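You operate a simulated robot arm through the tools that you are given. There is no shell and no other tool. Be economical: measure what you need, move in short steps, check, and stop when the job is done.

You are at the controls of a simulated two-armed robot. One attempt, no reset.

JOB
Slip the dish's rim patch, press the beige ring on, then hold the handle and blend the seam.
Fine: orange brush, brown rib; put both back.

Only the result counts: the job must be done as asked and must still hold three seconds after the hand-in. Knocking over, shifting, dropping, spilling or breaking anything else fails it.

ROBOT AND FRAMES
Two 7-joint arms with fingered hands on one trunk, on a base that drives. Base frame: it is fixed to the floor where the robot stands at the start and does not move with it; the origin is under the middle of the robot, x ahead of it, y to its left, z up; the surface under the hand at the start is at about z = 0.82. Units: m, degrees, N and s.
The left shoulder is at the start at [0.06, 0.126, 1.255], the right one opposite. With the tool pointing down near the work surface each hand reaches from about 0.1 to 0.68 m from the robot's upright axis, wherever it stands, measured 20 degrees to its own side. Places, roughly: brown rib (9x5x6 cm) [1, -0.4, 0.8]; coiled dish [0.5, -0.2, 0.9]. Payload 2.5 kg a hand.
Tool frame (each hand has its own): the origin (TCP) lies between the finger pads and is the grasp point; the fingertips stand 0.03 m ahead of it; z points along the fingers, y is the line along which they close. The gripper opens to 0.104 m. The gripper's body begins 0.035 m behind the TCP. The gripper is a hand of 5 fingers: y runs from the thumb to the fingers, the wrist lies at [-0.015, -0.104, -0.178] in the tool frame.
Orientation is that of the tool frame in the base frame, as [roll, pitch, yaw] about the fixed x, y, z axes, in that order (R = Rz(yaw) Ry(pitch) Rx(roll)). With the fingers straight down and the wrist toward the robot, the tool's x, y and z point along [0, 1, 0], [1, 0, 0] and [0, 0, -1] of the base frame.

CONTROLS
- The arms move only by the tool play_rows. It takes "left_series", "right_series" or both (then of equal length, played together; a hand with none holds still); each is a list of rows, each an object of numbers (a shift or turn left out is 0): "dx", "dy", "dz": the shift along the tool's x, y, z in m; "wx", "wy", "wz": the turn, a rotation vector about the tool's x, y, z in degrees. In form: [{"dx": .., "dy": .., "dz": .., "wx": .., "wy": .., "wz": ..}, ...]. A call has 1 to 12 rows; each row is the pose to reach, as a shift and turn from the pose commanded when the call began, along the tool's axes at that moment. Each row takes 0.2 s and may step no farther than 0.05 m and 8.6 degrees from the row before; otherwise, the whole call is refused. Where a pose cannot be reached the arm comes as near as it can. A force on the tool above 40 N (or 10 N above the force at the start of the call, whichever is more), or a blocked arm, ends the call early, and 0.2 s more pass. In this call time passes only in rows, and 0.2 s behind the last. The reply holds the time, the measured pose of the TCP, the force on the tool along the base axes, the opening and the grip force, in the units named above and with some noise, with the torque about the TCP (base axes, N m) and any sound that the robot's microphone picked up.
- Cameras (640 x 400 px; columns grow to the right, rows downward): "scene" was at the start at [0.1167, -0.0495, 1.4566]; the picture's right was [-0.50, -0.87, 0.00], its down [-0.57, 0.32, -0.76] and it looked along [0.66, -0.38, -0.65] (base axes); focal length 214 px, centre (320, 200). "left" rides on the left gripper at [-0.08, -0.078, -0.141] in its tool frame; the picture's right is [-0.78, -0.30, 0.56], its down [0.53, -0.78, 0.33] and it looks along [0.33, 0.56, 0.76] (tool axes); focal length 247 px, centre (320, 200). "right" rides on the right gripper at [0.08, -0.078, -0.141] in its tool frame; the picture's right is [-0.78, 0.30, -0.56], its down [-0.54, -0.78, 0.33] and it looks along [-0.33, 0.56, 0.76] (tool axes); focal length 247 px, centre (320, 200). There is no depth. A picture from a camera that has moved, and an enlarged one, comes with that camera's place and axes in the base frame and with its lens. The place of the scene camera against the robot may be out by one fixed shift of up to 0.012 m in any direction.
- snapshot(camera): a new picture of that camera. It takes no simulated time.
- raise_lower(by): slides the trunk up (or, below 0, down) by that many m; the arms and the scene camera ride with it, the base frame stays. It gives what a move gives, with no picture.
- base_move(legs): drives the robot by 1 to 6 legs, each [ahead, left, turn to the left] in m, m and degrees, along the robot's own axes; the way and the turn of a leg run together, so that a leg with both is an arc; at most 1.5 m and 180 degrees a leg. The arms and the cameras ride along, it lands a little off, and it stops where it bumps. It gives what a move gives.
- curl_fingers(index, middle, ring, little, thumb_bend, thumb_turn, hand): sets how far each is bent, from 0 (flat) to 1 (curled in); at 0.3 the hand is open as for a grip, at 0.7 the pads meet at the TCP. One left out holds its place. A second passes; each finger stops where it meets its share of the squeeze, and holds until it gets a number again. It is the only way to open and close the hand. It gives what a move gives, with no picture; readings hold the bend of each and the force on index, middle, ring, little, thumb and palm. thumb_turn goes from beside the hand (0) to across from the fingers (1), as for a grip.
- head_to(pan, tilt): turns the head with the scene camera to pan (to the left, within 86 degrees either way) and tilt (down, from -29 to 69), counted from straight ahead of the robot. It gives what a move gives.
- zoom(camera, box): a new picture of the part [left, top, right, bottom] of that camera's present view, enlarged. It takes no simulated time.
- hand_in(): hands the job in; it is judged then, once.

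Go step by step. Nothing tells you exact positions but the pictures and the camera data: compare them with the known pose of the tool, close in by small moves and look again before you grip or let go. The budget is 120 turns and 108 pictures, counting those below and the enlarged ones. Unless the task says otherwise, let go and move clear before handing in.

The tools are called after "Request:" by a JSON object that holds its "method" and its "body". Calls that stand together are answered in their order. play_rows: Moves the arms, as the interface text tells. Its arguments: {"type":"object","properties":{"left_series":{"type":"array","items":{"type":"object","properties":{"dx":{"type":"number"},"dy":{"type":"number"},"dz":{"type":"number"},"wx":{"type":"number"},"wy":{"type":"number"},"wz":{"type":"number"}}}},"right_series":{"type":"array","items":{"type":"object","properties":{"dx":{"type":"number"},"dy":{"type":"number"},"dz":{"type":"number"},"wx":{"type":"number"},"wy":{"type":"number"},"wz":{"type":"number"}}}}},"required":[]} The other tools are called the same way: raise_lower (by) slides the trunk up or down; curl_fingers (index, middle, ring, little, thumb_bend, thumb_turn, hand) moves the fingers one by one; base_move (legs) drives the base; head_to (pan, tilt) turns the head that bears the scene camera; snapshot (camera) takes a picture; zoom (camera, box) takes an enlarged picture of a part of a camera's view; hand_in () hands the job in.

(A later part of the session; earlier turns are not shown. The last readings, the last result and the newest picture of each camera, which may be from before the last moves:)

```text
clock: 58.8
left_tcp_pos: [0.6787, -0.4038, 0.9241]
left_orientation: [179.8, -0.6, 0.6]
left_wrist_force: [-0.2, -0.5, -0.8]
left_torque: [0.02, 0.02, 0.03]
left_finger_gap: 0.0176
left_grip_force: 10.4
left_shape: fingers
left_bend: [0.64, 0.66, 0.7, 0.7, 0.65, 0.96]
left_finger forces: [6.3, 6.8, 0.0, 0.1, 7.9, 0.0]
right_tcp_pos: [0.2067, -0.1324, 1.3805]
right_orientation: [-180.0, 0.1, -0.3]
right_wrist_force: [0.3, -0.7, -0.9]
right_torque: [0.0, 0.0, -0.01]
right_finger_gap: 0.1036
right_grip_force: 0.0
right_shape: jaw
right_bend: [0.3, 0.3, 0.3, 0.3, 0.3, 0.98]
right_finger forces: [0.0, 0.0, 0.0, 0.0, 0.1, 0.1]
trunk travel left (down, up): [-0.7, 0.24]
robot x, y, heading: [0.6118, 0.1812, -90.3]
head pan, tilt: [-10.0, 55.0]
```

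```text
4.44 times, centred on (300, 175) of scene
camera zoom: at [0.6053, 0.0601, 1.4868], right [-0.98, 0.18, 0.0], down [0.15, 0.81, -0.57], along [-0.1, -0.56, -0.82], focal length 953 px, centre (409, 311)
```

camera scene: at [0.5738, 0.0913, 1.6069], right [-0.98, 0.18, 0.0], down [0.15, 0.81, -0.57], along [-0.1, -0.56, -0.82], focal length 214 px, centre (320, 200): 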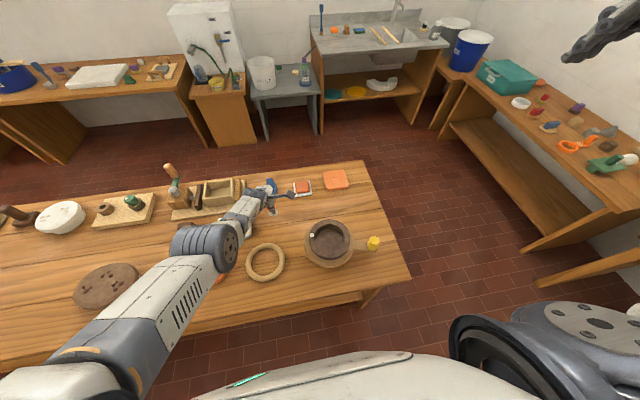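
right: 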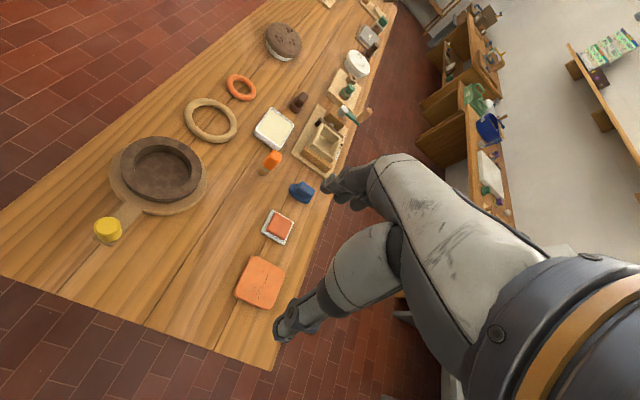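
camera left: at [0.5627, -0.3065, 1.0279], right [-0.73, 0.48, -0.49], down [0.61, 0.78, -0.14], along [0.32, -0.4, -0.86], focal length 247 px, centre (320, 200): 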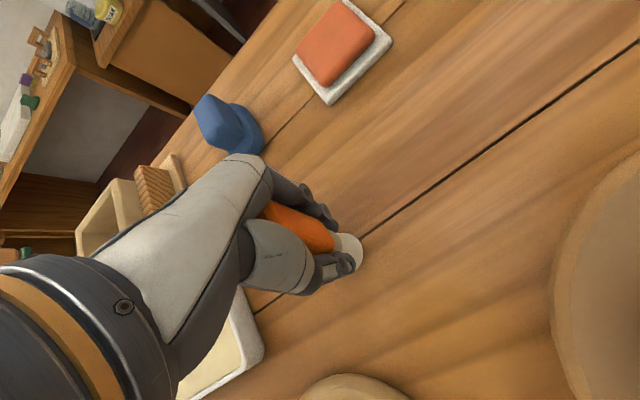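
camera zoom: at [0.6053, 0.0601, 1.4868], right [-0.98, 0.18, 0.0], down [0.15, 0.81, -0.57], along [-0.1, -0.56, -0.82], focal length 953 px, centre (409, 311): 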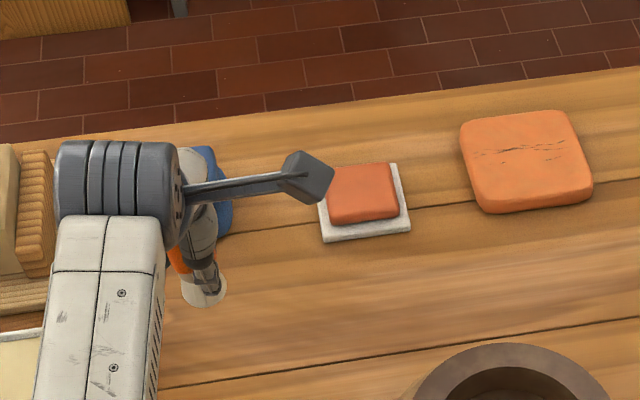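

I shift 7 mm and lower until the bristles meet the table.

Request:
{"method": "play_rows", "body": {"left_series": [{"dx": -0.007, "dy": -0.004, "dz": 0.02}, {"dx": -0.007, "dy": -0.004, "dz": 0.035}, {"dx": -0.007, "dy": -0.004, "dz": 0.043}, {"dx": -0.007, "dy": -0.004, "dz": 0.047}]}}

Request:
{"method": "zoom", "body": {"camera": "left", "box": [220, 120, 460, 320]}}

```text
clock: 59.8
left_tcp_pos: [0.6718, -0.3987, 0.8766]
left_orientation: [179.7, -0.7, 0.5]
left_wrist_force: [0.5, -0.6, -0.4]
left_torque: [0.03, 0.01, 0.0]
left_finger_gap: 0.0176
left_grip_force: 10.6
left_shape: fingers
left_bend: [0.64, 0.66, 0.7, 0.7, 0.65, 0.96]
left_finger forces: [6.2, 6.8, 0.1, 0.0, 7.9, 0.1]
right_tcp_pos: [0.2057, -0.1312, 1.3803]
right_orientation: [180.0, 0.1, -0.3]
right_wrist_force: [0.3, -1.3, -0.5]
right_torque: [0.01, 0.01, 0.01]
right_finger_gap: 0.1036
right_grip_force: 0.1
right_shape: jaw
right_bend: [0.3, 0.3, 0.3, 0.3, 0.3, 0.98]
right_finger forces: [0.1, 0.1, 0.0, 0.0, 0.1, 0.0]
trunk travel left (down, up): [-0.7, 0.24]
robot x, y, heading: [0.613, 0.1818, -90.4]
head pan, tilt: [-10.0, 55.0]
```

```text
2.00 times, centred on (340, 220) of left
camera zoom: at [0.5892, -0.3197, 1.0173], right [-0.77, 0.29, -0.57], down [0.53, 0.78, -0.33], along [0.35, -0.56, -0.76], focal length 494 px, centre (280, 160)
```

zoom: 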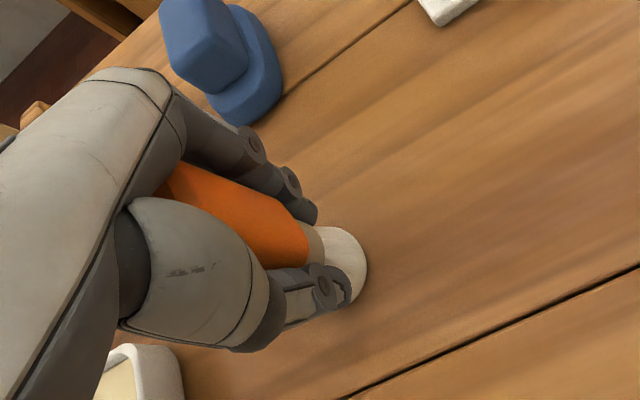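

Request:
{"method": "play_rows", "body": {"left_series": [{"dz": 0.002}, {"dz": 0.004}, {"dz": 0.006}]}}

```text
clock: 60.6
left_tcp_pos: [0.6717, -0.4004, 0.8709]
left_orientation: [179.5, -0.6, 0.6]
left_wrist_force: [-0.7, 1.0, 2.9]
left_torque: [0.05, -0.04, 0.0]
left_finger_gap: 0.0176
left_grip_force: 10.0
left_shape: fingers
left_bend: [0.64, 0.66, 0.7, 0.7, 0.65, 0.96]
left_finger forces: [5.9, 6.1, 0.0, 0.1, 8.1, 0.0]
right_tcp_pos: [0.2051, -0.1313, 1.3811]
right_orientation: [180.0, 0.0, -0.4]
right_wrist_force: [-1.0, 0.2, -0.6]
right_torque: [-0.01, 0.01, 0.02]
right_finger_gap: 0.1036
right_grip_force: 0.0
right_shape: jaw
right_bend: [0.3, 0.3, 0.3, 0.3, 0.3, 0.98]
right_finger forces: [0.0, 0.0, 0.1, 0.0, 0.0, 0.0]
trunk travel left (down, up): [-0.7, 0.24]
robot x, y, heading: [0.6127, 0.1819, -89.9]
head pan, tilt: [-10.0, 55.0]
```

The brush stands on the table (2.9 N). I open in two stages.

Request:
{"method": "curl_fingers", "body": {"hand": "left", "index": 0.58, "middle": 0.58, "ring": 0.58, "little": 0.58, "thumb_bend": 0.58}}

Request:
{"method": "curl_fingers", "body": {"hand": "left", "index": 0.3, "middle": 0.3, "ring": 0.3, "little": 0.3, "thumb_bend": 0.3}}

Request:
{"method": "zoom", "body": {"camera": "left", "box": [220, 120, 460, 320]}}

```text
clock: 61.6
left_tcp_pos: [0.6725, -0.3994, 0.872]
left_orientation: [179.6, -0.5, 0.5]
left_wrist_force: [-0.3, 0.3, -0.8]
left_torque: [-0.01, -0.02, -0.01]
left_finger_gap: 0.0334
left_grip_force: 0.0
left_shape: fingers
left_bend: [0.57, 0.57, 0.57, 0.57, 0.57, 0.97]
left_finger forces: [0.0, 0.0, 0.0, 0.0, 0.1, 0.0]
right_tcp_pos: [0.2051, -0.1325, 1.3798]
right_orientation: [-179.9, 0.2, -0.3]
right_wrist_force: [0.2, -0.3, -1.0]
right_torque: [-0.05, -0.01, 0.01]
right_finger_gap: 0.1039
right_grip_force: 0.1
right_shape: jaw
right_bend: [0.3, 0.3, 0.3, 0.3, 0.3, 0.98]
right_finger forces: [0.0, 0.0, 0.0, 0.1, 0.1, 0.0]
trunk travel left (down, up): [-0.7, 0.24]
robot x, y, heading: [0.6137, 0.1794, -90.4]
head pan, tilt: [-10.0, 55.0]
```

```text
clock: 62.6
left_tcp_pos: [0.6722, -0.3991, 0.8714]
left_orientation: [179.6, -0.6, 0.5]
left_wrist_force: [0.6, 0.7, -0.7]
left_torque: [-0.01, 0.0, 0.03]
left_finger_gap: 0.1029
left_grip_force: 0.0
left_shape: fingers
left_bend: [0.3, 0.3, 0.3, 0.3, 0.3, 0.97]
left_finger forces: [0.1, 0.1, 0.0, 0.0, 0.1, 0.1]
right_tcp_pos: [0.205, -0.1308, 1.3804]
right_orientation: [-180.0, 0.1, -0.3]
right_wrist_force: [-0.5, -0.6, 1.3]
right_torque: [0.0, -0.01, 0.02]
right_finger_gap: 0.1036
right_grip_force: 0.0
right_shape: jaw
right_bend: [0.3, 0.3, 0.3, 0.3, 0.3, 0.98]
right_finger forces: [0.0, 0.1, 0.0, 0.0, 0.0, 0.1]
trunk travel left (down, up): [-0.7, 0.24]
robot x, y, heading: [0.613, 0.1784, -90.1]
head pan, tilt: [-10.0, 55.0]
```

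```text
2.00 times, centred on (340, 220) of left
camera zoom: at [0.5899, -0.3209, 1.0115], right [-0.77, 0.29, -0.57], down [0.53, 0.78, -0.33], along [0.35, -0.56, -0.75], focal length 494 px, centre (280, 160)
```

zoom: 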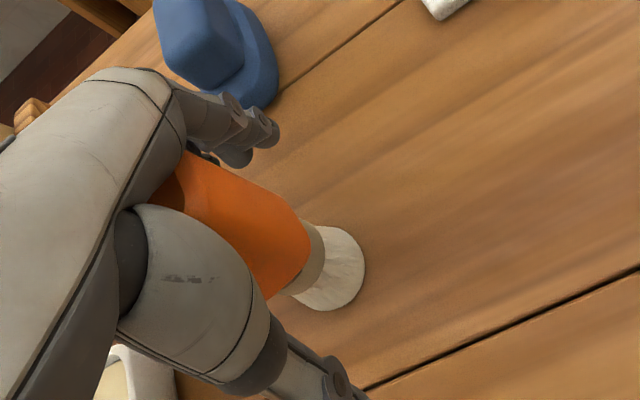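

The brush stands. I raise the hand clear and check the bench.

Request:
{"method": "play_rows", "body": {"left_series": [{"dz": -0.03}, {"dz": -0.07}, {"dz": -0.11}, {"dz": -0.15}]}}

Request:
{"method": "snapshot", "body": {"camera": "left"}}

Request:
{"method": "zoom", "body": {"camera": "scene", "box": [160, 130, 400, 310]}}

```text
clock: 63.6
left_tcp_pos: [0.6765, -0.3993, 1.0225]
left_orientation: [179.6, -1.0, 0.7]
left_wrist_force: [-0.1, -0.2, 1.2]
left_torque: [0.0, 0.01, 0.0]
left_finger_gap: 0.1032
left_grip_force: 0.0
left_shape: fingers
left_bend: [0.3, 0.3, 0.3, 0.3, 0.3, 0.97]
left_finger forces: [0.1, 0.0, 0.1, 0.0, 0.0, 0.0]
right_tcp_pos: [0.2044, -0.1315, 1.3795]
right_orientation: [-179.9, 0.1, -0.3]
right_wrist_force: [-0.1, 0.1, -0.2]
right_torque: [0.03, 0.01, 0.03]
right_finger_gap: 0.1036
right_grip_force: 0.0
right_shape: jaw
right_bend: [0.3, 0.3, 0.3, 0.3, 0.3, 0.98]
right_finger forces: [0.1, 0.0, 0.0, 0.1, 0.0, 0.0]
trunk travel left (down, up): [-0.7, 0.24]
robot x, y, heading: [0.6145, 0.1785, -90.1]
head pan, tilt: [-10.0, 55.0]
```

```text
52 pictures are left
camera left: at [0.592, -0.3207, 1.1613], right [-0.77, 0.28, -0.57], down [0.53, 0.78, -0.33], along [0.35, -0.56, -0.75], focal length 247 px, centre (320, 200)
```

left: 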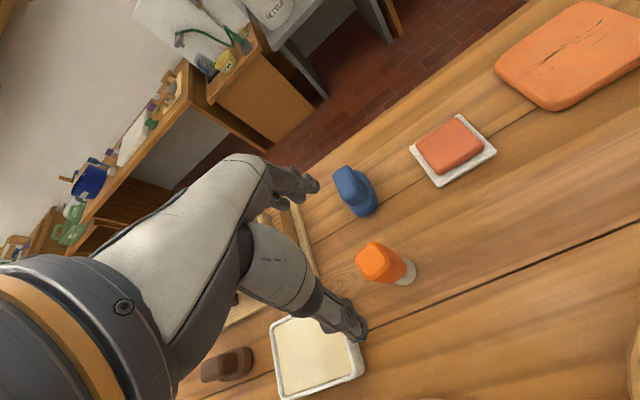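

```text
2.22 times, centred on (280, 220) of scene
camera zoom: at [0.604, 0.0613, 1.4869], right [-0.98, 0.18, 0.0], down [0.15, 0.81, -0.57], along [-0.1, -0.56, -0.82], focal length 477 px, centre (409, 156)
```

zoom: 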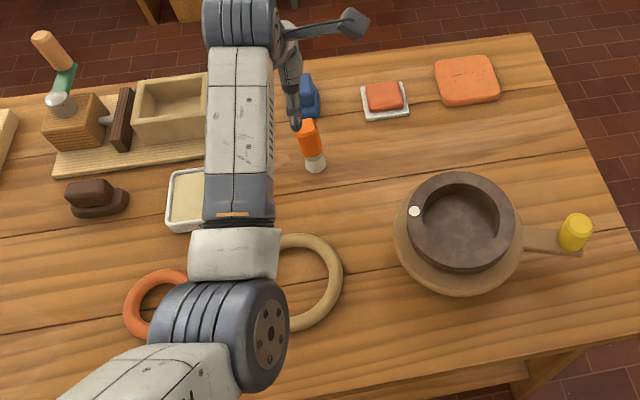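

The brush is back on its spot. Next is the beige ring at about (0.720, -0.195): I back off a bit, yaw the left hand about 30° and go above its far-right tube at (0.69, -0.247).

Request:
{"method": "base_move", "body": {"legs": [[-0.08, 0, 0]]}}

Request:
{"method": "play_rows", "body": {"left_series": [{"dx": 0.004, "dy": -0.025, "wz": 7.5}, {"dx": 0.008, "dy": -0.05, "dz": 0.02, "wz": 15}, {"dx": 0.013, "dy": -0.07, "dz": 0.05, "wz": 22.5, "wy": -0.5}, {"dx": 0.013, "dy": -0.072, "dz": 0.08, "wz": 30, "wy": -0.5}]}}

Request:
{"method": "snapshot", "body": {"camera": "left"}}

Request:
{"method": "zoom", "body": {"camera": "scene", "box": [160, 130, 400, 310]}}

```text
clock: 64.7
left_tcp_pos: [0.6761, -0.3206, 1.0234]
left_orientation: [179.5, -0.8, 0.7]
left_wrist_force: [0.0, -0.2, 0.3]
left_torque: [-0.01, 0.03, 0.02]
left_finger_gap: 0.1031
left_grip_force: 0.1
left_shape: fingers
left_bend: [0.3, 0.3, 0.3, 0.3, 0.3, 0.97]
left_finger forces: [0.0, 0.0, 0.1, 0.1, 0.0, 0.0]
right_tcp_pos: [0.2055, -0.0491, 1.3806]
right_orientation: [180.0, 0.2, -0.4]
right_wrist_force: [0.7, 0.8, 0.9]
right_torque: [0.0, -0.02, 0.01]
right_finger_gap: 0.1037
right_grip_force: 0.2
right_shape: jaw
right_bend: [0.3, 0.3, 0.3, 0.3, 0.3, 0.98]
right_finger forces: [0.0, 0.0, 0.0, 0.0, 0.1, 0.0]
trunk travel left (down, up): [-0.7, 0.24]
robot x, y, heading: [0.6174, 0.2605, -90.2]
head pan, tilt: [-10.0, 55.0]
```

```text
clock: 65.7
left_tcp_pos: [0.6897, -0.2514, 0.9416]
left_orientation: [179.8, -0.6, -29.5]
left_wrist_force: [-0.1, -0.3, -0.2]
left_torque: [0.04, 0.02, -0.05]
left_finger_gap: 0.103
left_grip_force: 0.0
left_shape: fingers
left_bend: [0.3, 0.3, 0.3, 0.3, 0.3, 0.97]
left_finger forces: [0.1, 0.1, 0.1, 0.0, 0.0, 0.1]
right_tcp_pos: [0.2055, -0.0519, 1.3801]
right_orientation: [-180.0, 0.1, -0.4]
right_wrist_force: [0.5, 0.3, 1.7]
right_torque: [0.01, -0.02, 0.03]
right_finger_gap: 0.1036
right_grip_force: 0.0
right_shape: jaw
right_bend: [0.3, 0.3, 0.3, 0.3, 0.3, 0.98]
right_finger forces: [0.0, 0.0, 0.0, 0.0, 0.1, 0.0]
trunk travel left (down, up): [-0.7, 0.24]
robot x, y, heading: [0.6204, 0.2587, -90.2]
head pan, tilt: [-10.0, 55.0]
```

```text
50 pictures are left
camera left: at [0.6568, -0.1417, 1.0825], right [-0.53, 0.64, -0.56], down [0.85, 0.41, -0.33], along [0.02, -0.65, -0.76], focal length 247 px, centre (320, 200)
```

left: 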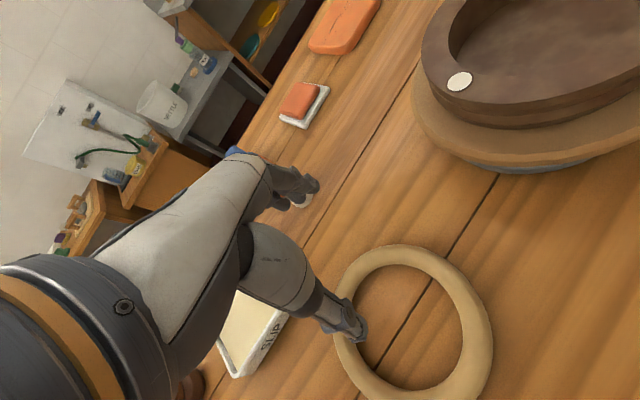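

```text
2.22 times, centred on (280, 220) of scene
camera zoom: at [0.6048, 0.1412, 1.4869], right [-0.98, 0.18, 0.0], down [0.15, 0.81, -0.57], along [-0.1, -0.56, -0.82], focal length 477 px, centre (409, 156)
```

zoom: 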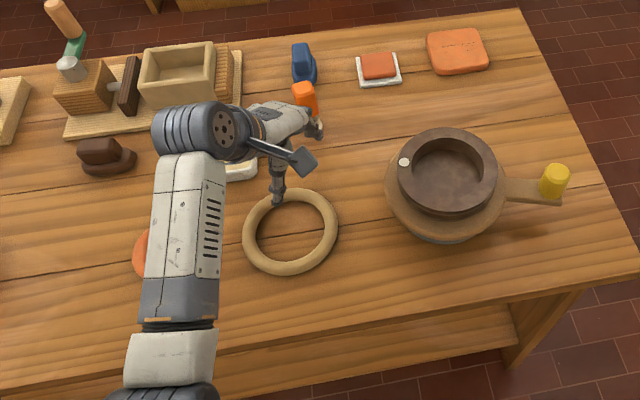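

The thumb is over the ring's hole and the fingers outside it. I lower to just above the table.

Request:
{"method": "play_rows", "body": {"left_series": [{"dy": -0.003, "dz": 0.03}, {"dy": -0.003, "dz": 0.06}, {"dy": -0.003, "dz": 0.075}, {"dy": -0.003, "dz": 0.084}]}}

Request:
{"method": "snapshot", "body": {"camera": "left"}}

```text
clock: 66.7
left_tcp_pos: [0.6905, -0.2473, 0.8561]
left_orientation: [179.9, -0.5, -29.3]
left_wrist_force: [-0.4, 0.4, 0.6]
left_torque: [-0.02, 0.0, 0.0]
left_finger_gap: 0.1031
left_grip_force: 0.0
left_shape: fingers
left_bend: [0.3, 0.3, 0.3, 0.3, 0.3, 0.97]
left_finger forces: [0.1, 0.0, 0.0, 0.0, 0.0, 0.0]
right_tcp_pos: [0.2058, -0.0515, 1.3791]
right_orientation: [-180.0, 0.1, -0.3]
right_wrist_force: [-0.3, -0.2, -0.5]
right_torque: [0.03, 0.0, -0.01]
right_finger_gap: 0.1037
right_grip_force: 0.0
right_shape: jaw
right_bend: [0.3, 0.3, 0.3, 0.3, 0.3, 0.98]
right_finger forces: [0.1, 0.1, 0.1, 0.1, 0.1, 0.0]
trunk travel left (down, up): [-0.7, 0.24]
robot x, y, heading: [0.615, 0.2589, -90.5]
head pan, tilt: [-10.0, 55.0]
```

```text
48 pictures are left
camera left: at [0.657, -0.1383, 0.9979], right [-0.53, 0.63, -0.56], down [0.85, 0.41, -0.33], along [0.02, -0.65, -0.76], focal length 247 px, centre (320, 200)
```

left: 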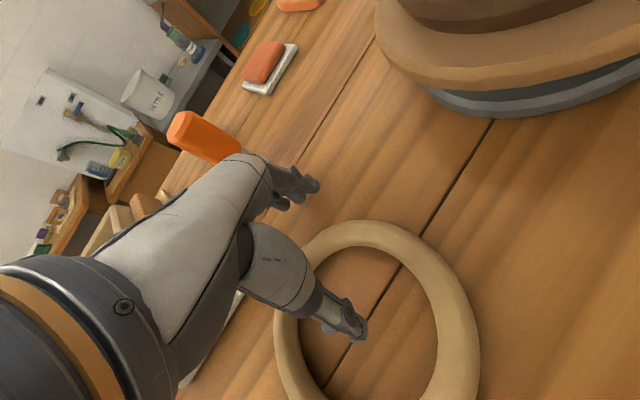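

The tube is between the thumb and fingers. I close.

Request:
{"method": "curl_fingers", "body": {"hand": "left", "index": 0.75, "middle": 0.75, "ring": 0.75, "little": 0.75, "thumb_bend": 0.75}}

Request:
{"method": "zoom", "body": {"camera": "left", "box": [220, 120, 500, 400]}}

```text
clock: 67.7
left_tcp_pos: [0.6902, -0.2474, 0.8572]
left_orientation: [180.0, -0.6, -29.3]
left_wrist_force: [0.3, 0.1, 0.7]
left_torque: [0.17, 0.04, -0.05]
left_finger_gap: 0.0175
left_grip_force: 14.8
left_shape: fingers
left_bend: [0.71, 0.72, 0.74, 0.75, 0.65, 0.94]
left_finger forces: [8.3, 5.0, 1.6, 0.0, 14.3, 0.0]
right_tcp_pos: [0.2056, -0.0515, 1.3804]
right_orientation: [180.0, 0.1, -0.4]
right_wrist_force: [0.1, -0.3, 0.1]
right_torque: [-0.01, -0.03, -0.01]
right_finger_gap: 0.1037
right_grip_force: 0.1
right_shape: jaw
right_bend: [0.3, 0.3, 0.3, 0.3, 0.3, 0.98]
right_finger forces: [0.0, 0.0, 0.0, 0.1, 0.0, 0.0]
trunk travel left (down, up): [-0.7, 0.24]
robot x, y, heading: [0.6149, 0.2643, -90.4]
head pan, tilt: [-10.0, 55.0]
```

```text
1.43 times, centred on (360, 260) of left
camera zoom: at [0.657, -0.1384, 0.9982], right [-0.53, 0.63, -0.56], down [0.85, 0.41, -0.33], along [0.02, -0.65, -0.76], focal length 353 px, centre (263, 114)
```

zoom: 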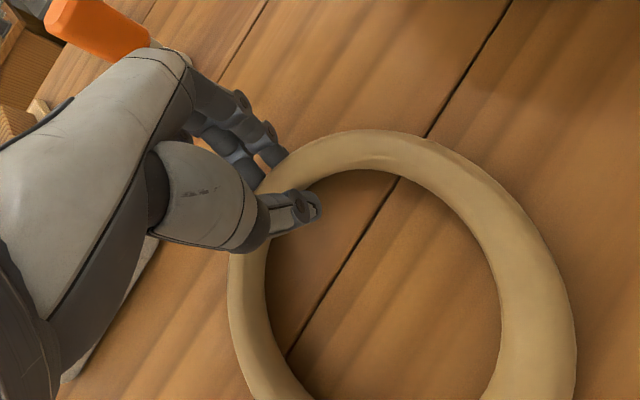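

Gripped at 15 N. I squeeze a little more and lift a bit with the trunk to see whether the ring sags.

Request:
{"method": "curl_fingers", "body": {"hand": "left", "index": 0.85, "middle": 0.85, "ring": 0.85, "little": 0.85, "thumb_bend": 0.85}}

Request:
{"method": "raise_lower", "body": {"by": 0.14}}

Request:
{"method": "snapshot", "body": {"camera": "left"}}

Request:
{"method": "zoom", "body": {"camera": "scene", "box": [160, 130, 400, 310]}}

```text
clock: 68.7
left_tcp_pos: [0.6904, -0.2468, 0.8567]
left_orientation: [179.9, -0.6, -29.3]
left_wrist_force: [-0.1, 0.3, -0.4]
left_torque: [-0.08, 0.0, 0.01]
left_finger_gap: 0.0169
left_grip_force: 19.1
left_shape: fingers
left_bend: [0.71, 0.73, 0.85, 0.85, 0.65, 0.93]
left_finger forces: [12.6, 6.5, 0.1, 0.0, 19.3, 0.0]
right_tcp_pos: [0.2045, -0.0512, 1.3803]
right_orientation: [179.9, 0.1, -0.4]
right_wrist_force: [0.1, -0.9, 0.3]
right_torque: [0.02, -0.03, -0.01]
right_finger_gap: 0.1034
right_grip_force: 0.0
right_shape: jaw
right_bend: [0.3, 0.3, 0.3, 0.3, 0.3, 0.98]
right_finger forces: [0.0, 0.1, 0.0, 0.0, 0.0, 0.1]
trunk travel left (down, up): [-0.7, 0.24]
robot x, y, heading: [0.6138, 0.26, -90.3]
head pan, tilt: [-10.0, 55.0]
```

```text
clock: 70.4
left_tcp_pos: [0.6896, -0.2481, 0.998]
left_orientation: [179.9, -0.5, -29.3]
left_wrist_force: [0.0, -0.3, -2.1]
left_torque: [-0.1, 0.0, 0.0]
left_finger_gap: 0.0172
left_grip_force: 19.4
left_shape: fingers
left_bend: [0.71, 0.73, 0.85, 0.85, 0.65, 0.93]
left_finger forces: [12.5, 6.8, 0.0, 0.1, 19.3, 0.0]
right_tcp_pos: [0.2048, -0.051, 1.5193]
right_orientation: [179.9, 0.2, -0.4]
right_wrist_force: [-1.1, -0.2, -0.2]
right_torque: [0.0, 0.01, -0.02]
right_finger_gap: 0.1037
right_grip_force: 0.1
right_shape: jaw
right_bend: [0.3, 0.3, 0.3, 0.3, 0.3, 0.98]
right_finger forces: [0.1, 0.1, 0.0, 0.0, 0.0, 0.1]
trunk travel left (down, up): [-0.84, 0.1]
robot x, y, heading: [0.6145, 0.2587, -90.4]
head pan, tilt: [-10.0, 55.0]
```

```text
46 pictures are left
camera left: at [0.6569, -0.1385, 1.1381], right [-0.53, 0.63, -0.56], down [0.85, 0.41, -0.33], along [0.02, -0.65, -0.76], focal length 247 px, centre (320, 200)
```

left: 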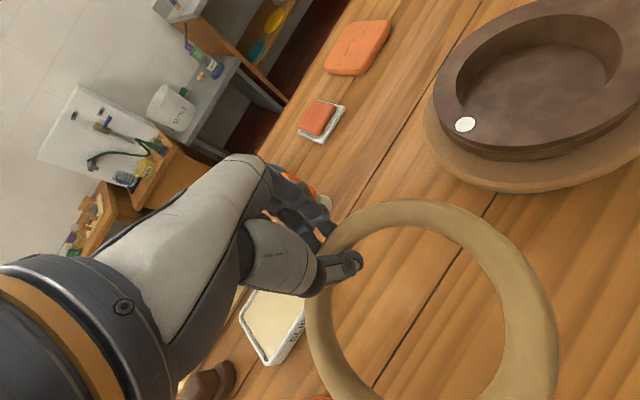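

```text
2.22 times, centred on (280, 220) of scene
camera zoom: at [0.6046, 0.1413, 1.6269], right [-0.98, 0.18, 0.0], down [0.15, 0.81, -0.57], along [-0.1, -0.56, -0.82], focal length 477 px, centre (409, 156)
```

zoom: 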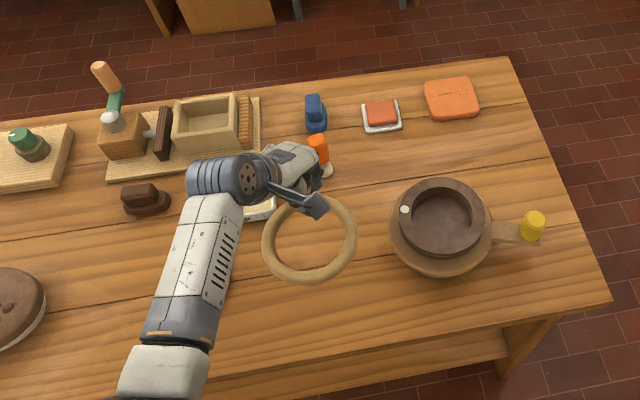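

The ring is held level with no sag; its centre is at about (0.693, -0.181), and the dish centre at (0.479, -0.205). I drive the whole robot sideways to bring the ring over the dish.

Request:
{"method": "base_move", "body": {"legs": [[0.025, -0.214, 0]]}}

Request:
{"method": "snapshot", "body": {"camera": "left"}}

Request:
{"method": "zoom", "body": {"camera": "scene", "box": [200, 130, 360, 250]}}

```text
clock: 72.0
left_tcp_pos: [0.479, -0.2706, 0.9982]
left_orientation: [179.9, -0.5, -29.0]
left_wrist_force: [-0.8, 0.1, -1.2]
left_torque: [-0.11, 0.0, 0.02]
left_finger_gap: 0.0168
left_grip_force: 19.0
left_shape: fingers
left_bend: [0.71, 0.73, 0.85, 0.85, 0.65, 0.93]
left_finger forces: [12.6, 6.6, 0.0, 0.0, 19.2, 0.1]
right_tcp_pos: [-0.0065, -0.0761, 1.5203]
right_orientation: [180.0, 0.1, -0.2]
right_wrist_force: [0.6, -0.8, 0.4]
right_torque: [0.01, -0.06, 0.0]
right_finger_gap: 0.1036
right_grip_force: 0.2
right_shape: jaw
right_bend: [0.3, 0.3, 0.3, 0.3, 0.3, 0.98]
right_finger forces: [0.1, 0.1, 0.0, 0.0, 0.1, 0.0]
trunk travel left (down, up): [-0.84, 0.1]
robot x, y, heading: [0.401, 0.2358, -90.3]
head pan, tilt: [-10.0, 55.0]
```

```text
44 pictures are left
camera left: at [0.4451, -0.1621, 1.1381], right [-0.53, 0.63, -0.56], down [0.85, 0.42, -0.33], along [0.03, -0.65, -0.76], focal length 247 px, centre (320, 200)
```

left: 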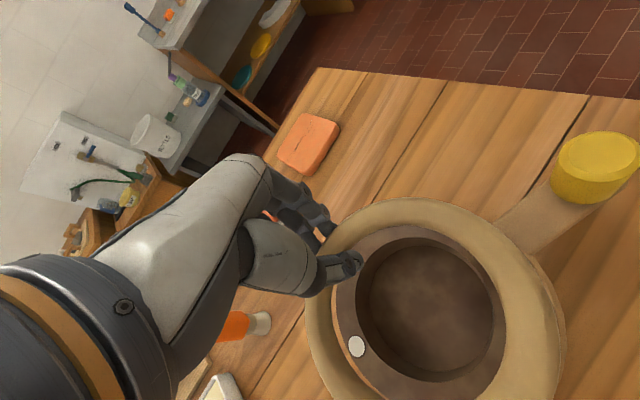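

```text
3.33 times, centred on (280, 190) of scene
camera zoom: at [0.392, 0.1176, 1.6269], right [-0.98, 0.18, 0.0], down [0.15, 0.81, -0.57], along [-0.1, -0.56, -0.82], focal length 715 px, centre (453, 233)
```

zoom: 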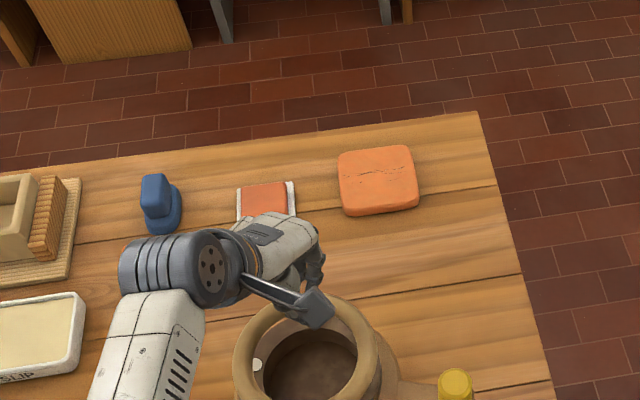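

Nearly aligned. I look from the scene camera lower down to compare the two circles.

Request:
{"method": "zoom", "body": {"camera": "scene", "box": [220, 180, 340, 270]}}

```text
4.44 times, centred on (280, 225) of scene
camera zoom: at [0.392, 0.1176, 1.6269], right [-0.98, 0.18, 0.0], down [0.15, 0.81, -0.57], along [-0.1, -0.56, -0.82], focal length 953 px, centre (498, 89)
```

zoom: 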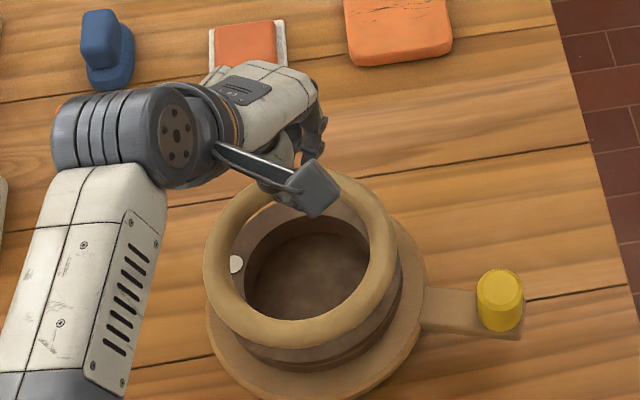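

A shift of about 5 mm centres it. I lower gently to contact.

Request:
{"method": "play_rows", "body": {"left_series": [{"dx": -0.001, "dy": 0.005}, {"dx": -0.001, "dy": 0.005, "dz": 0.02}, {"dx": -0.001, "dy": 0.005, "dz": 0.03}, {"dx": -0.001, "dy": 0.005, "dz": 0.036}]}}

Request:
{"method": "zoom", "body": {"camera": "scene", "box": [240, 190, 340, 265]}}

Request:
{"method": "zoom", "body": {"camera": "left", "box": [260, 160, 600, 400]}}

```text
clock: 73.0
left_tcp_pos: [0.4741, -0.2752, 0.9632]
left_orientation: [179.9, -0.5, -29.3]
left_wrist_force: [-0.5, 0.4, -0.7]
left_torque: [-0.14, 0.01, -0.02]
left_finger_gap: 0.017
left_grip_force: 19.3
left_shape: fingers
left_bend: [0.71, 0.73, 0.85, 0.85, 0.65, 0.93]
left_finger forces: [12.6, 6.8, 0.0, 0.0, 19.2, 0.1]
right_tcp_pos: [-0.0065, -0.0765, 1.519]
right_orientation: [-180.0, 0.2, -0.1]
right_wrist_force: [0.5, -0.4, 0.0]
right_torque: [0.02, 0.03, 0.0]
right_finger_gap: 0.1039
right_grip_force: 0.1
right_shape: jaw
right_bend: [0.3, 0.3, 0.3, 0.3, 0.3, 0.98]
right_finger forces: [0.0, 0.1, 0.1, 0.0, 0.1, 0.1]
trunk travel left (down, up): [-0.84, 0.1]
robot x, y, heading: [0.4029, 0.2358, -89.9]
head pan, tilt: [-10.0, 55.0]
```

```text
5.33 times, centred on (290, 228) of scene
camera zoom: at [0.392, 0.1175, 1.6269], right [-0.98, 0.18, 0.0], down [0.15, 0.81, -0.57], along [-0.1, -0.56, -0.82], focal length 1144 px, centre (480, 53)
```

zoom: 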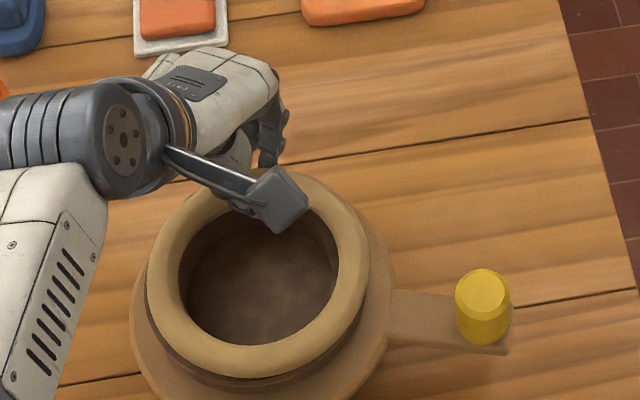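

```text
1.67 times, centred on (430, 280) of left
camera zoom: at [0.4409, -0.1659, 1.1028], right [-0.53, 0.63, -0.56], down [0.85, 0.42, -0.33], along [0.03, -0.65, -0.76], focal length 412 px, centre (137, 67)
```

zoom: 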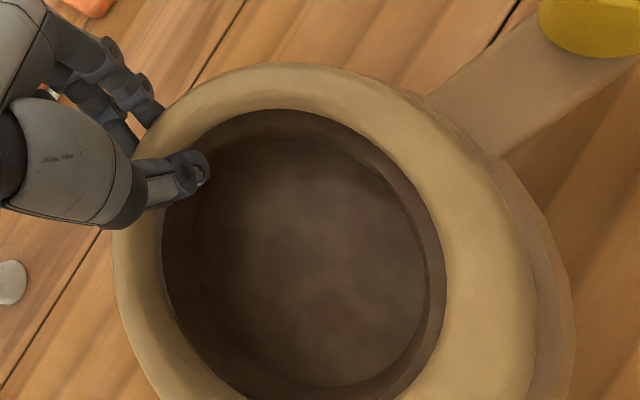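

Well centred. I continue down until the ring seats.

Request:
{"method": "play_rows", "body": {"left_series": [{"dz": 0.003}, {"dz": 0.006}, {"dz": 0.008}, {"dz": 0.01}]}}

Request:
{"method": "zoom", "body": {"camera": "scene", "box": [240, 190, 340, 265]}}

```text
clock: 74.0
left_tcp_pos: [0.4753, -0.2759, 0.9549]
left_orientation: [179.4, -0.6, -29.1]
left_wrist_force: [1.0, 2.7, 15.6]
left_torque: [0.22, 0.06, -0.09]
left_finger_gap: 0.017
left_grip_force: 21.6
left_shape: fingers
left_bend: [0.72, 0.73, 0.85, 0.85, 0.65, 0.93]
left_finger forces: [12.3, 8.1, 0.0, 0.0, 23.2, 0.0]
right_tcp_pos: [-0.0057, -0.0742, 1.5218]
right_orientation: [179.8, 0.1, -0.2]
right_wrist_force: [-0.3, 1.0, -0.5]
right_torque: [0.0, -0.04, 0.01]
right_finger_gap: 0.1039
right_grip_force: 0.1
right_shape: jaw
right_bend: [0.3, 0.3, 0.3, 0.3, 0.3, 0.98]
right_finger forces: [0.1, 0.1, 0.0, 0.1, 0.0, 0.0]
trunk travel left (down, up): [-0.84, 0.1]
robot x, y, heading: [0.4012, 0.2364, -90.3]
head pan, tilt: [-10.0, 55.0]
```

```text
5.33 times, centred on (290, 228) of scene
camera zoom: at [0.3921, 0.1201, 1.6274], right [-0.98, 0.18, 0.0], down [0.15, 0.81, -0.57], along [-0.1, -0.57, -0.82], focal length 1144 px, centre (480, 53)
```

zoom: 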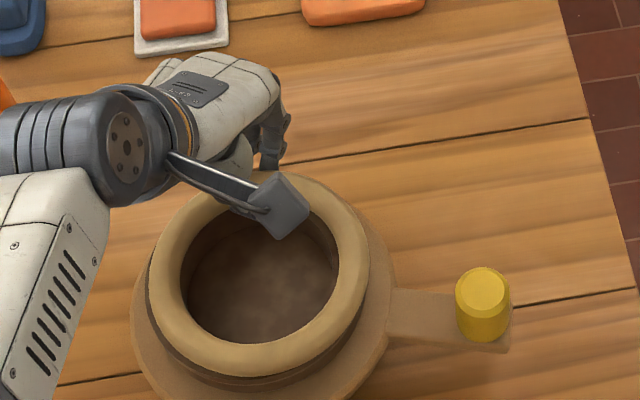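

Seated, pressing at 16 N. I press a little firmer for a moment, then ease off.

Request:
{"method": "play_rows", "body": {"left_series": [{"dz": 0.002}, {"dz": 0.003}, {"dz": 0.004}, {"dz": 0.004}, {"dz": 0.004}, {"dz": 0.004}]}}

Request:
{"method": "play_rows", "body": {"left_series": [{"dz": -0.002}, {"dz": -0.004}, {"dz": -0.006}]}}

```text
clock: 75.4
left_tcp_pos: [0.4743, -0.2765, 0.9528]
left_orientation: [179.1, -0.7, -29.2]
left_wrist_force: [2.8, 3.7, 34.3]
left_torque: [0.49, 0.1, -0.17]
left_finger_gap: 0.0166
left_grip_force: 23.7
left_shape: fingers
left_bend: [0.72, 0.74, 0.85, 0.85, 0.66, 0.92]
left_finger forces: [13.1, 8.3, 0.0, 0.1, 26.4, 0.0]
right_tcp_pos: [-0.0071, -0.0721, 1.5195]
right_orientation: [179.8, 0.0, -0.2]
right_wrist_force: [-0.4, -0.3, 0.0]
right_torque: [0.02, -0.01, 0.0]
right_finger_gap: 0.1037
right_grip_force: 0.1
right_shape: jaw
right_bend: [0.3, 0.3, 0.3, 0.3, 0.3, 0.98]
right_finger forces: [0.0, 0.1, 0.0, 0.1, 0.1, 0.1]
trunk travel left (down, up): [-0.84, 0.1]
robot x, y, heading: [0.4024, 0.2363, -90.1]
head pan, tilt: [-10.0, 55.0]
```

```text
clock: 76.2
left_tcp_pos: [0.4765, -0.2753, 0.9543]
left_orientation: [179.8, -0.7, -29.2]
left_wrist_force: [0.3, -4.6, 15.6]
left_torque: [-0.08, 0.09, -0.04]
left_finger_gap: 0.0165
left_grip_force: 23.3
left_shape: fingers
left_bend: [0.72, 0.73, 0.85, 0.85, 0.67, 0.93]
left_finger forces: [15.0, 9.7, 0.0, 0.0, 20.0, 0.1]
right_tcp_pos: [-0.0069, -0.0747, 1.5207]
right_orientation: [180.0, 0.2, -0.2]
right_wrist_force: [0.2, -1.1, -0.1]
right_torque: [0.02, -0.02, 0.0]
right_finger_gap: 0.1037
right_grip_force: 0.0
right_shape: jaw
right_bend: [0.3, 0.3, 0.3, 0.3, 0.3, 0.98]
right_finger forces: [0.0, 0.1, 0.0, 0.0, 0.0, 0.1]
trunk travel left (down, up): [-0.84, 0.1]
robot x, y, heading: [0.3993, 0.2327, -90.3]
head pan, tilt: [-10.0, 55.0]
```

I ease the last of the pressure and open the fingers.

Request:
{"method": "play_rows", "body": {"left_series": [{"dz": -0.002}]}}

Request:
{"method": "curl_fingers", "body": {"hand": "left", "index": 0.3, "middle": 0.3, "ring": 0.3, "little": 0.3, "thumb_bend": 0.3}}

Request:
{"method": "zoom", "body": {"camera": "left", "box": [260, 160, 600, 400]}}

Request:
{"method": "zoom", "body": {"camera": "scene", "box": [240, 190, 340, 265]}}

```text
clock: 76.6
left_tcp_pos: [0.4757, -0.2751, 0.9551]
left_orientation: [180.0, -0.6, -29.1]
left_wrist_force: [0.7, -5.5, 8.4]
left_torque: [-0.15, 0.07, -0.03]
left_finger_gap: 0.017
left_grip_force: 21.8
left_shape: fingers
left_bend: [0.72, 0.73, 0.85, 0.85, 0.67, 0.93]
left_finger forces: [14.9, 9.8, 0.0, 0.1, 18.7, 0.0]
right_tcp_pos: [-0.0067, -0.0759, 1.5198]
right_orientation: [-179.9, 0.0, -0.2]
right_wrist_force: [-0.7, -0.2, 0.0]
right_torque: [-0.02, -0.01, 0.0]
right_finger_gap: 0.1037
right_grip_force: 0.0
right_shape: jaw
right_bend: [0.3, 0.3, 0.3, 0.3, 0.3, 0.98]
right_finger forces: [0.1, 0.0, 0.0, 0.0, 0.0, 0.0]
trunk travel left (down, up): [-0.84, 0.1]
robot x, y, heading: [0.4009, 0.2338, -90.2]
head pan, tilt: [-10.0, 55.0]
```

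```text
clock: 77.6
left_tcp_pos: [0.4764, -0.2752, 0.9553]
left_orientation: [179.8, -0.4, -29.1]
left_wrist_force: [-0.3, -0.4, -0.7]
left_torque: [-0.04, 0.0, 0.06]
left_finger_gap: 0.1031
left_grip_force: 0.1
left_shape: fingers
left_bend: [0.3, 0.3, 0.3, 0.3, 0.3, 0.97]
left_finger forces: [0.0, 0.0, 0.0, 0.0, 0.1, 0.0]
right_tcp_pos: [-0.0068, -0.0771, 1.5204]
right_orientation: [180.0, 0.1, -0.2]
right_wrist_force: [0.4, -0.5, 0.4]
right_torque: [-0.01, 0.02, -0.01]
right_finger_gap: 0.1038
right_grip_force: 0.0
right_shape: jaw
right_bend: [0.3, 0.3, 0.3, 0.3, 0.3, 0.98]
right_finger forces: [0.1, 0.0, 0.0, 0.0, 0.1, 0.0]
trunk travel left (down, up): [-0.84, 0.1]
robot x, y, heading: [0.4025, 0.2344, -90.1]
head pan, tilt: [-10.0, 55.0]
```

```text
1.67 times, centred on (430, 280) of left
camera zoom: at [0.4422, -0.166, 1.096], right [-0.53, 0.63, -0.56], down [0.85, 0.42, -0.33], along [0.03, -0.65, -0.76], focal length 412 px, centre (137, 67)
```

zoom: 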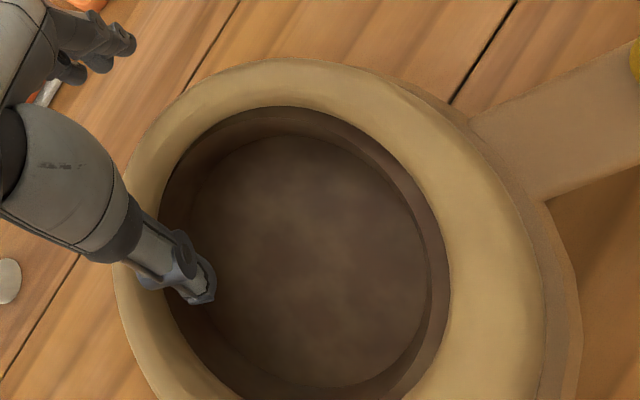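

```text
5.33 times, centred on (290, 228) of scene
camera zoom: at [0.3921, 0.1176, 1.6269], right [-0.98, 0.18, 0.0], down [0.15, 0.81, -0.57], along [-0.1, -0.56, -0.82], focal length 1144 px, centre (480, 53)
```

zoom: 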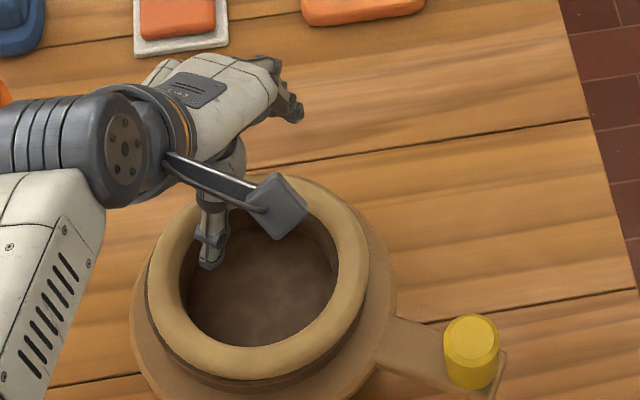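

The ring sits on the rim. I raise the hand clear and inspect.

Request:
{"method": "play_rows", "body": {"left_series": [{"dz": -0.03}, {"dz": -0.06}, {"dz": -0.08}]}}

Request:
{"method": "raise_lower", "body": {"by": 0.06}}

Request:
{"method": "zoom", "body": {"camera": "scene", "box": [250, 195, 350, 270]}}

Request:
{"method": "snapshot", "body": {"camera": "left"}}

```text
clock: 78.4
left_tcp_pos: [0.4749, -0.2737, 1.0345]
left_orientation: [180.0, -0.5, -29.1]
left_wrist_force: [1.1, -0.8, 0.6]
left_torque: [0.02, 0.03, 0.01]
left_finger_gap: 0.1028
left_grip_force: 0.1
left_shape: fingers
left_bend: [0.3, 0.3, 0.3, 0.3, 0.3, 0.97]
left_finger forces: [0.0, 0.0, 0.1, 0.0, 0.0, 0.1]
right_tcp_pos: [-0.0069, -0.0762, 1.5202]
right_orientation: [-180.0, 0.1, -0.3]
right_wrist_force: [0.9, -0.4, 0.3]
right_torque: [-0.03, 0.0, 0.03]
right_finger_gap: 0.1037
right_grip_force: 0.2
right_shape: jaw
right_bend: [0.3, 0.3, 0.3, 0.3, 0.3, 0.98]
right_finger forces: [0.0, 0.0, 0.0, 0.0, 0.0, 0.1]
trunk travel left (down, up): [-0.84, 0.1]
robot x, y, heading: [0.4008, 0.2384, -90.1]
head pan, tilt: [-10.0, 55.0]
```

```text
clock: 79.4
left_tcp_pos: [0.4751, -0.2742, 1.0954]
left_orientation: [179.8, -0.4, -29.2]
left_wrist_force: [-0.3, 1.2, -0.7]
left_torque: [0.01, -0.03, 0.02]
left_finger_gap: 0.1027
left_grip_force: 0.1
left_shape: fingers
left_bend: [0.3, 0.3, 0.3, 0.3, 0.3, 0.97]
left_finger forces: [0.0, 0.0, 0.1, 0.0, 0.0, 0.0]
right_tcp_pos: [-0.0072, -0.0767, 1.5794]
right_orientation: [180.0, 0.1, -0.1]
right_wrist_force: [0.5, -0.8, 0.2]
right_torque: [-0.02, 0.01, 0.02]
right_finger_gap: 0.1038
right_grip_force: 0.1
right_shape: jaw
right_bend: [0.3, 0.3, 0.3, 0.3, 0.3, 0.98]
right_finger forces: [0.0, 0.0, 0.1, 0.0, 0.1, 0.0]
trunk travel left (down, up): [-0.9, 0.04]
robot x, y, heading: [0.4035, 0.2367, -90.1]
head pan, tilt: [-10.0, 55.0]
```

```text
5.33 times, centred on (300, 232) of scene
camera zoom: at [0.3921, 0.1177, 1.6869], right [-0.98, 0.18, 0.0], down [0.15, 0.81, -0.57], along [-0.1, -0.56, -0.82], focal length 1144 px, centre (427, 27)
```

zoom: 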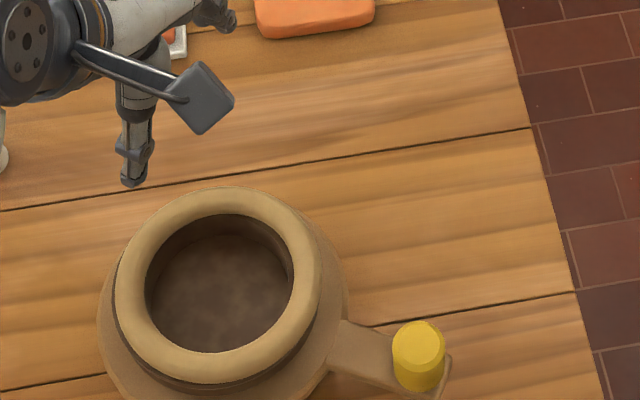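

```text
35 pictures are left
camera left: at [0.4414, -0.1654, 1.2355], right [-0.53, 0.63, -0.56], down [0.85, 0.42, -0.33], along [0.03, -0.65, -0.76], focal length 247 px, centre (320, 200)
```

left: 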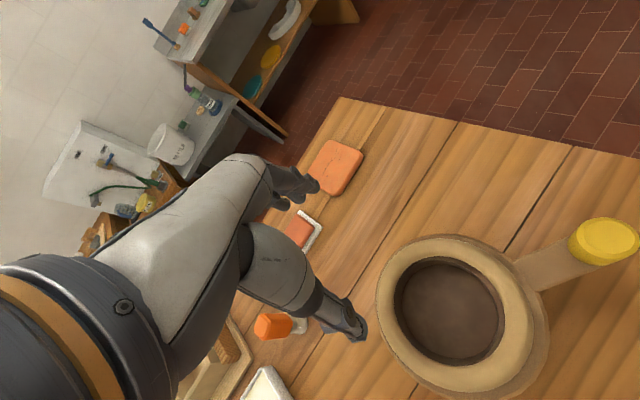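

The ring is seated evenly and centred. Next I fetch the brown rib at about (1.01, -0.384), so I drive left with the hand kept high.

Request:
{"method": "base_move", "body": {"legs": [[0, 0.53, 0]]}}

Request:
{"method": "snapshot", "body": {"camera": "left"}}

Request:
{"method": "zoom", "body": {"camera": "scene", "box": [220, 130, 400, 265]}}

```text
clock: 82.5
left_tcp_pos: [1.0041, -0.2745, 1.0956]
left_orientation: [179.9, -0.6, -28.9]
left_wrist_force: [0.2, 0.6, 1.1]
left_torque: [0.01, -0.01, 0.0]
left_finger_gap: 0.1029
left_grip_force: 0.1
left_shape: fingers
left_bend: [0.3, 0.3, 0.3, 0.3, 0.3, 0.97]
left_finger forces: [0.0, 0.0, 0.1, 0.1, 0.0, 0.0]
right_tcp_pos: [0.5228, -0.0784, 1.5801]
right_orientation: [180.0, 0.2, 0.1]
right_wrist_force: [0.2, 1.0, -0.8]
right_torque: [0.0, -0.01, -0.02]
right_finger_gap: 0.1039
right_grip_force: 0.0
right_shape: jaw
right_bend: [0.3, 0.3, 0.3, 0.3, 0.3, 0.98]
right_finger forces: [0.0, 0.1, 0.0, 0.0, 0.0, 0.0]
trunk travel left (down, up): [-0.9, 0.04]
robot x, y, heading: [0.9305, 0.2353, -89.8]
head pan, tilt: [-10.0, 55.0]
```

```text
34 pictures are left
camera left: at [0.9703, -0.1665, 1.2356], right [-0.53, 0.63, -0.56], down [0.85, 0.42, -0.33], along [0.03, -0.65, -0.76], focal length 247 px, centre (320, 200)
```

left: 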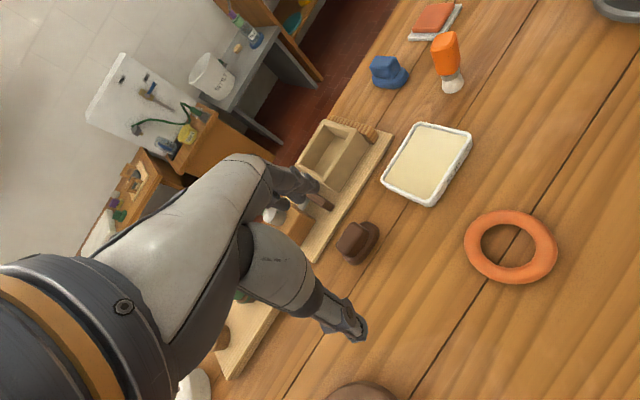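

```text
2.96 times, centred on (310, 198) of scene
camera zoom: at [0.9199, 0.1165, 1.6869], right [-0.98, 0.17, 0.0], down [0.14, 0.81, -0.57], along [-0.1, -0.56, -0.82], focal length 636 px, centre (350, 207)
```

zoom: 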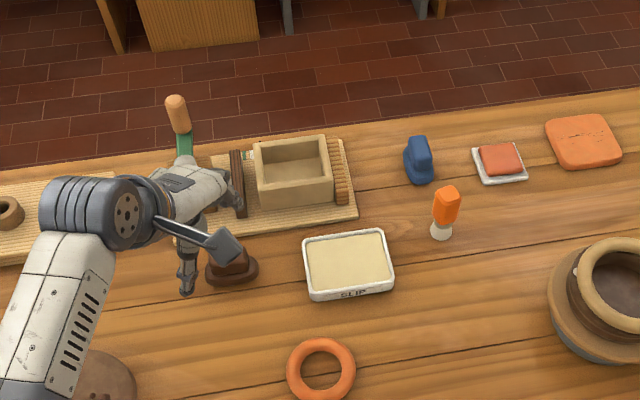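

The rib is at (1.01, -0.376) with its long side roughly along x. I move the base slightly ahead, lower the trunk partway and bring the hand above the rib.

Request:
{"method": "base_move", "body": {"legs": [[0.06, 0, 0]]}}

Request:
{"method": "raise_lower", "body": {"by": -0.12}}

Request:
{"method": "play_rows", "body": {"left_series": [{"dx": 0.006, "dy": 0.01, "wz": -6}, {"dx": 0.015, "dy": 0.022, "wz": -12}, {"dx": 0.024, "dy": 0.034, "wz": -19}]}}

Request:
{"method": "zoom", "body": {"camera": "left", "box": [240, 140, 460, 320]}}

```text
clock: 83.5
left_tcp_pos: [1.0044, -0.334, 1.0943]
left_orientation: [180.0, -0.4, -28.9]
left_wrist_force: [0.2, -0.5, -0.2]
left_torque: [-0.01, 0.03, 0.0]
left_finger_gap: 0.1026
left_grip_force: 0.1
left_shape: fingers
left_bend: [0.3, 0.3, 0.3, 0.3, 0.3, 0.97]
left_finger forces: [0.1, 0.1, 0.1, 0.0, 0.0, 0.1]
right_tcp_pos: [0.5212, -0.1387, 1.5787]
right_orientation: [180.0, 0.1, -0.1]
right_wrist_force: [0.2, -0.4, 0.6]
right_torque: [0.05, -0.02, 0.02]
right_finger_gap: 0.1037
right_grip_force: 0.0
right_shape: jaw
right_bend: [0.3, 0.3, 0.3, 0.3, 0.3, 0.98]
right_finger forces: [0.0, 0.0, 0.1, 0.0, 0.1, 0.0]
trunk travel left (down, up): [-0.9, 0.04]
robot x, y, heading: [0.9312, 0.1742, -90.0]
head pan, tilt: [-10.0, 55.0]
```

```text
clock: 85.0
left_tcp_pos: [1.0047, -0.334, 0.975]
left_orientation: [179.8, -0.5, -28.9]
left_wrist_force: [0.2, 0.1, 0.8]
left_torque: [0.04, -0.02, 0.03]
left_finger_gap: 0.1029
left_grip_force: 0.0
left_shape: fingers
left_bend: [0.3, 0.3, 0.3, 0.3, 0.3, 0.97]
left_finger forces: [0.0, 0.0, 0.0, 0.0, 0.0, 0.0]
right_tcp_pos: [0.5217, -0.1378, 1.4607]
right_orientation: [179.9, 0.1, 0.0]
right_wrist_force: [0.1, 0.9, 0.2]
right_torque: [0.01, 0.03, 0.04]
right_finger_gap: 0.1035
right_grip_force: 0.1
right_shape: jaw
right_bend: [0.3, 0.3, 0.3, 0.3, 0.3, 0.98]
right_finger forces: [0.0, 0.0, 0.0, 0.1, 0.0, 0.0]
trunk travel left (down, up): [-0.78, 0.16]
robot x, y, heading: [0.9295, 0.1753, -89.9]
head pan, tilt: [-10.0, 55.0]
```

```text
clock: 85.8
left_tcp_pos: [1.0108, -0.3746, 0.975]
left_orientation: [179.8, -0.4, -9.8]
left_wrist_force: [-0.6, 0.5, -0.3]
left_torque: [-0.01, 0.01, -0.03]
left_finger_gap: 0.103
left_grip_force: 0.1
left_shape: fingers
left_bend: [0.3, 0.3, 0.3, 0.3, 0.3, 0.97]
left_finger forces: [0.1, 0.0, 0.0, 0.0, 0.1, 0.0]
right_tcp_pos: [0.522, -0.1372, 1.4591]
right_orientation: [179.9, 0.1, 0.0]
right_wrist_force: [0.6, -0.3, 0.1]
right_torque: [0.01, 0.0, 0.02]
right_finger_gap: 0.1037
right_grip_force: 0.2
right_shape: jaw
right_bend: [0.3, 0.3, 0.3, 0.3, 0.3, 0.98]
right_finger forces: [0.1, 0.0, 0.0, 0.0, 0.0, 0.0]
trunk travel left (down, up): [-0.78, 0.16]
robot x, y, heading: [0.9301, 0.1747, -90.0]
head pan, tilt: [-10.0, 55.0]
```

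```text
2.22 times, centred on (350, 230) of left
camera zoom: at [0.9425, -0.2831, 1.1152], right [-0.71, 0.42, -0.56], down [0.66, 0.67, -0.33], along [0.24, -0.61, -0.76], focal length 549 px, centre (253, 133)
```

zoom: 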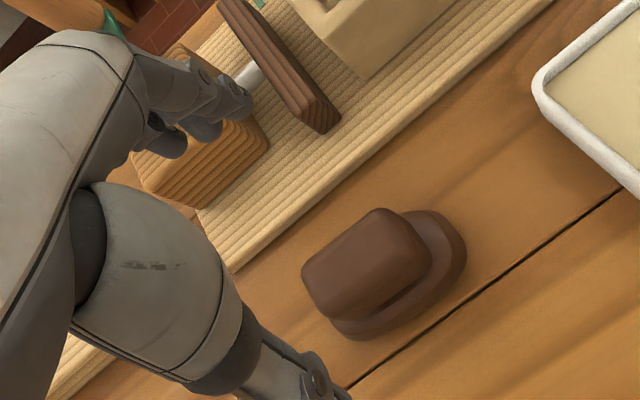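

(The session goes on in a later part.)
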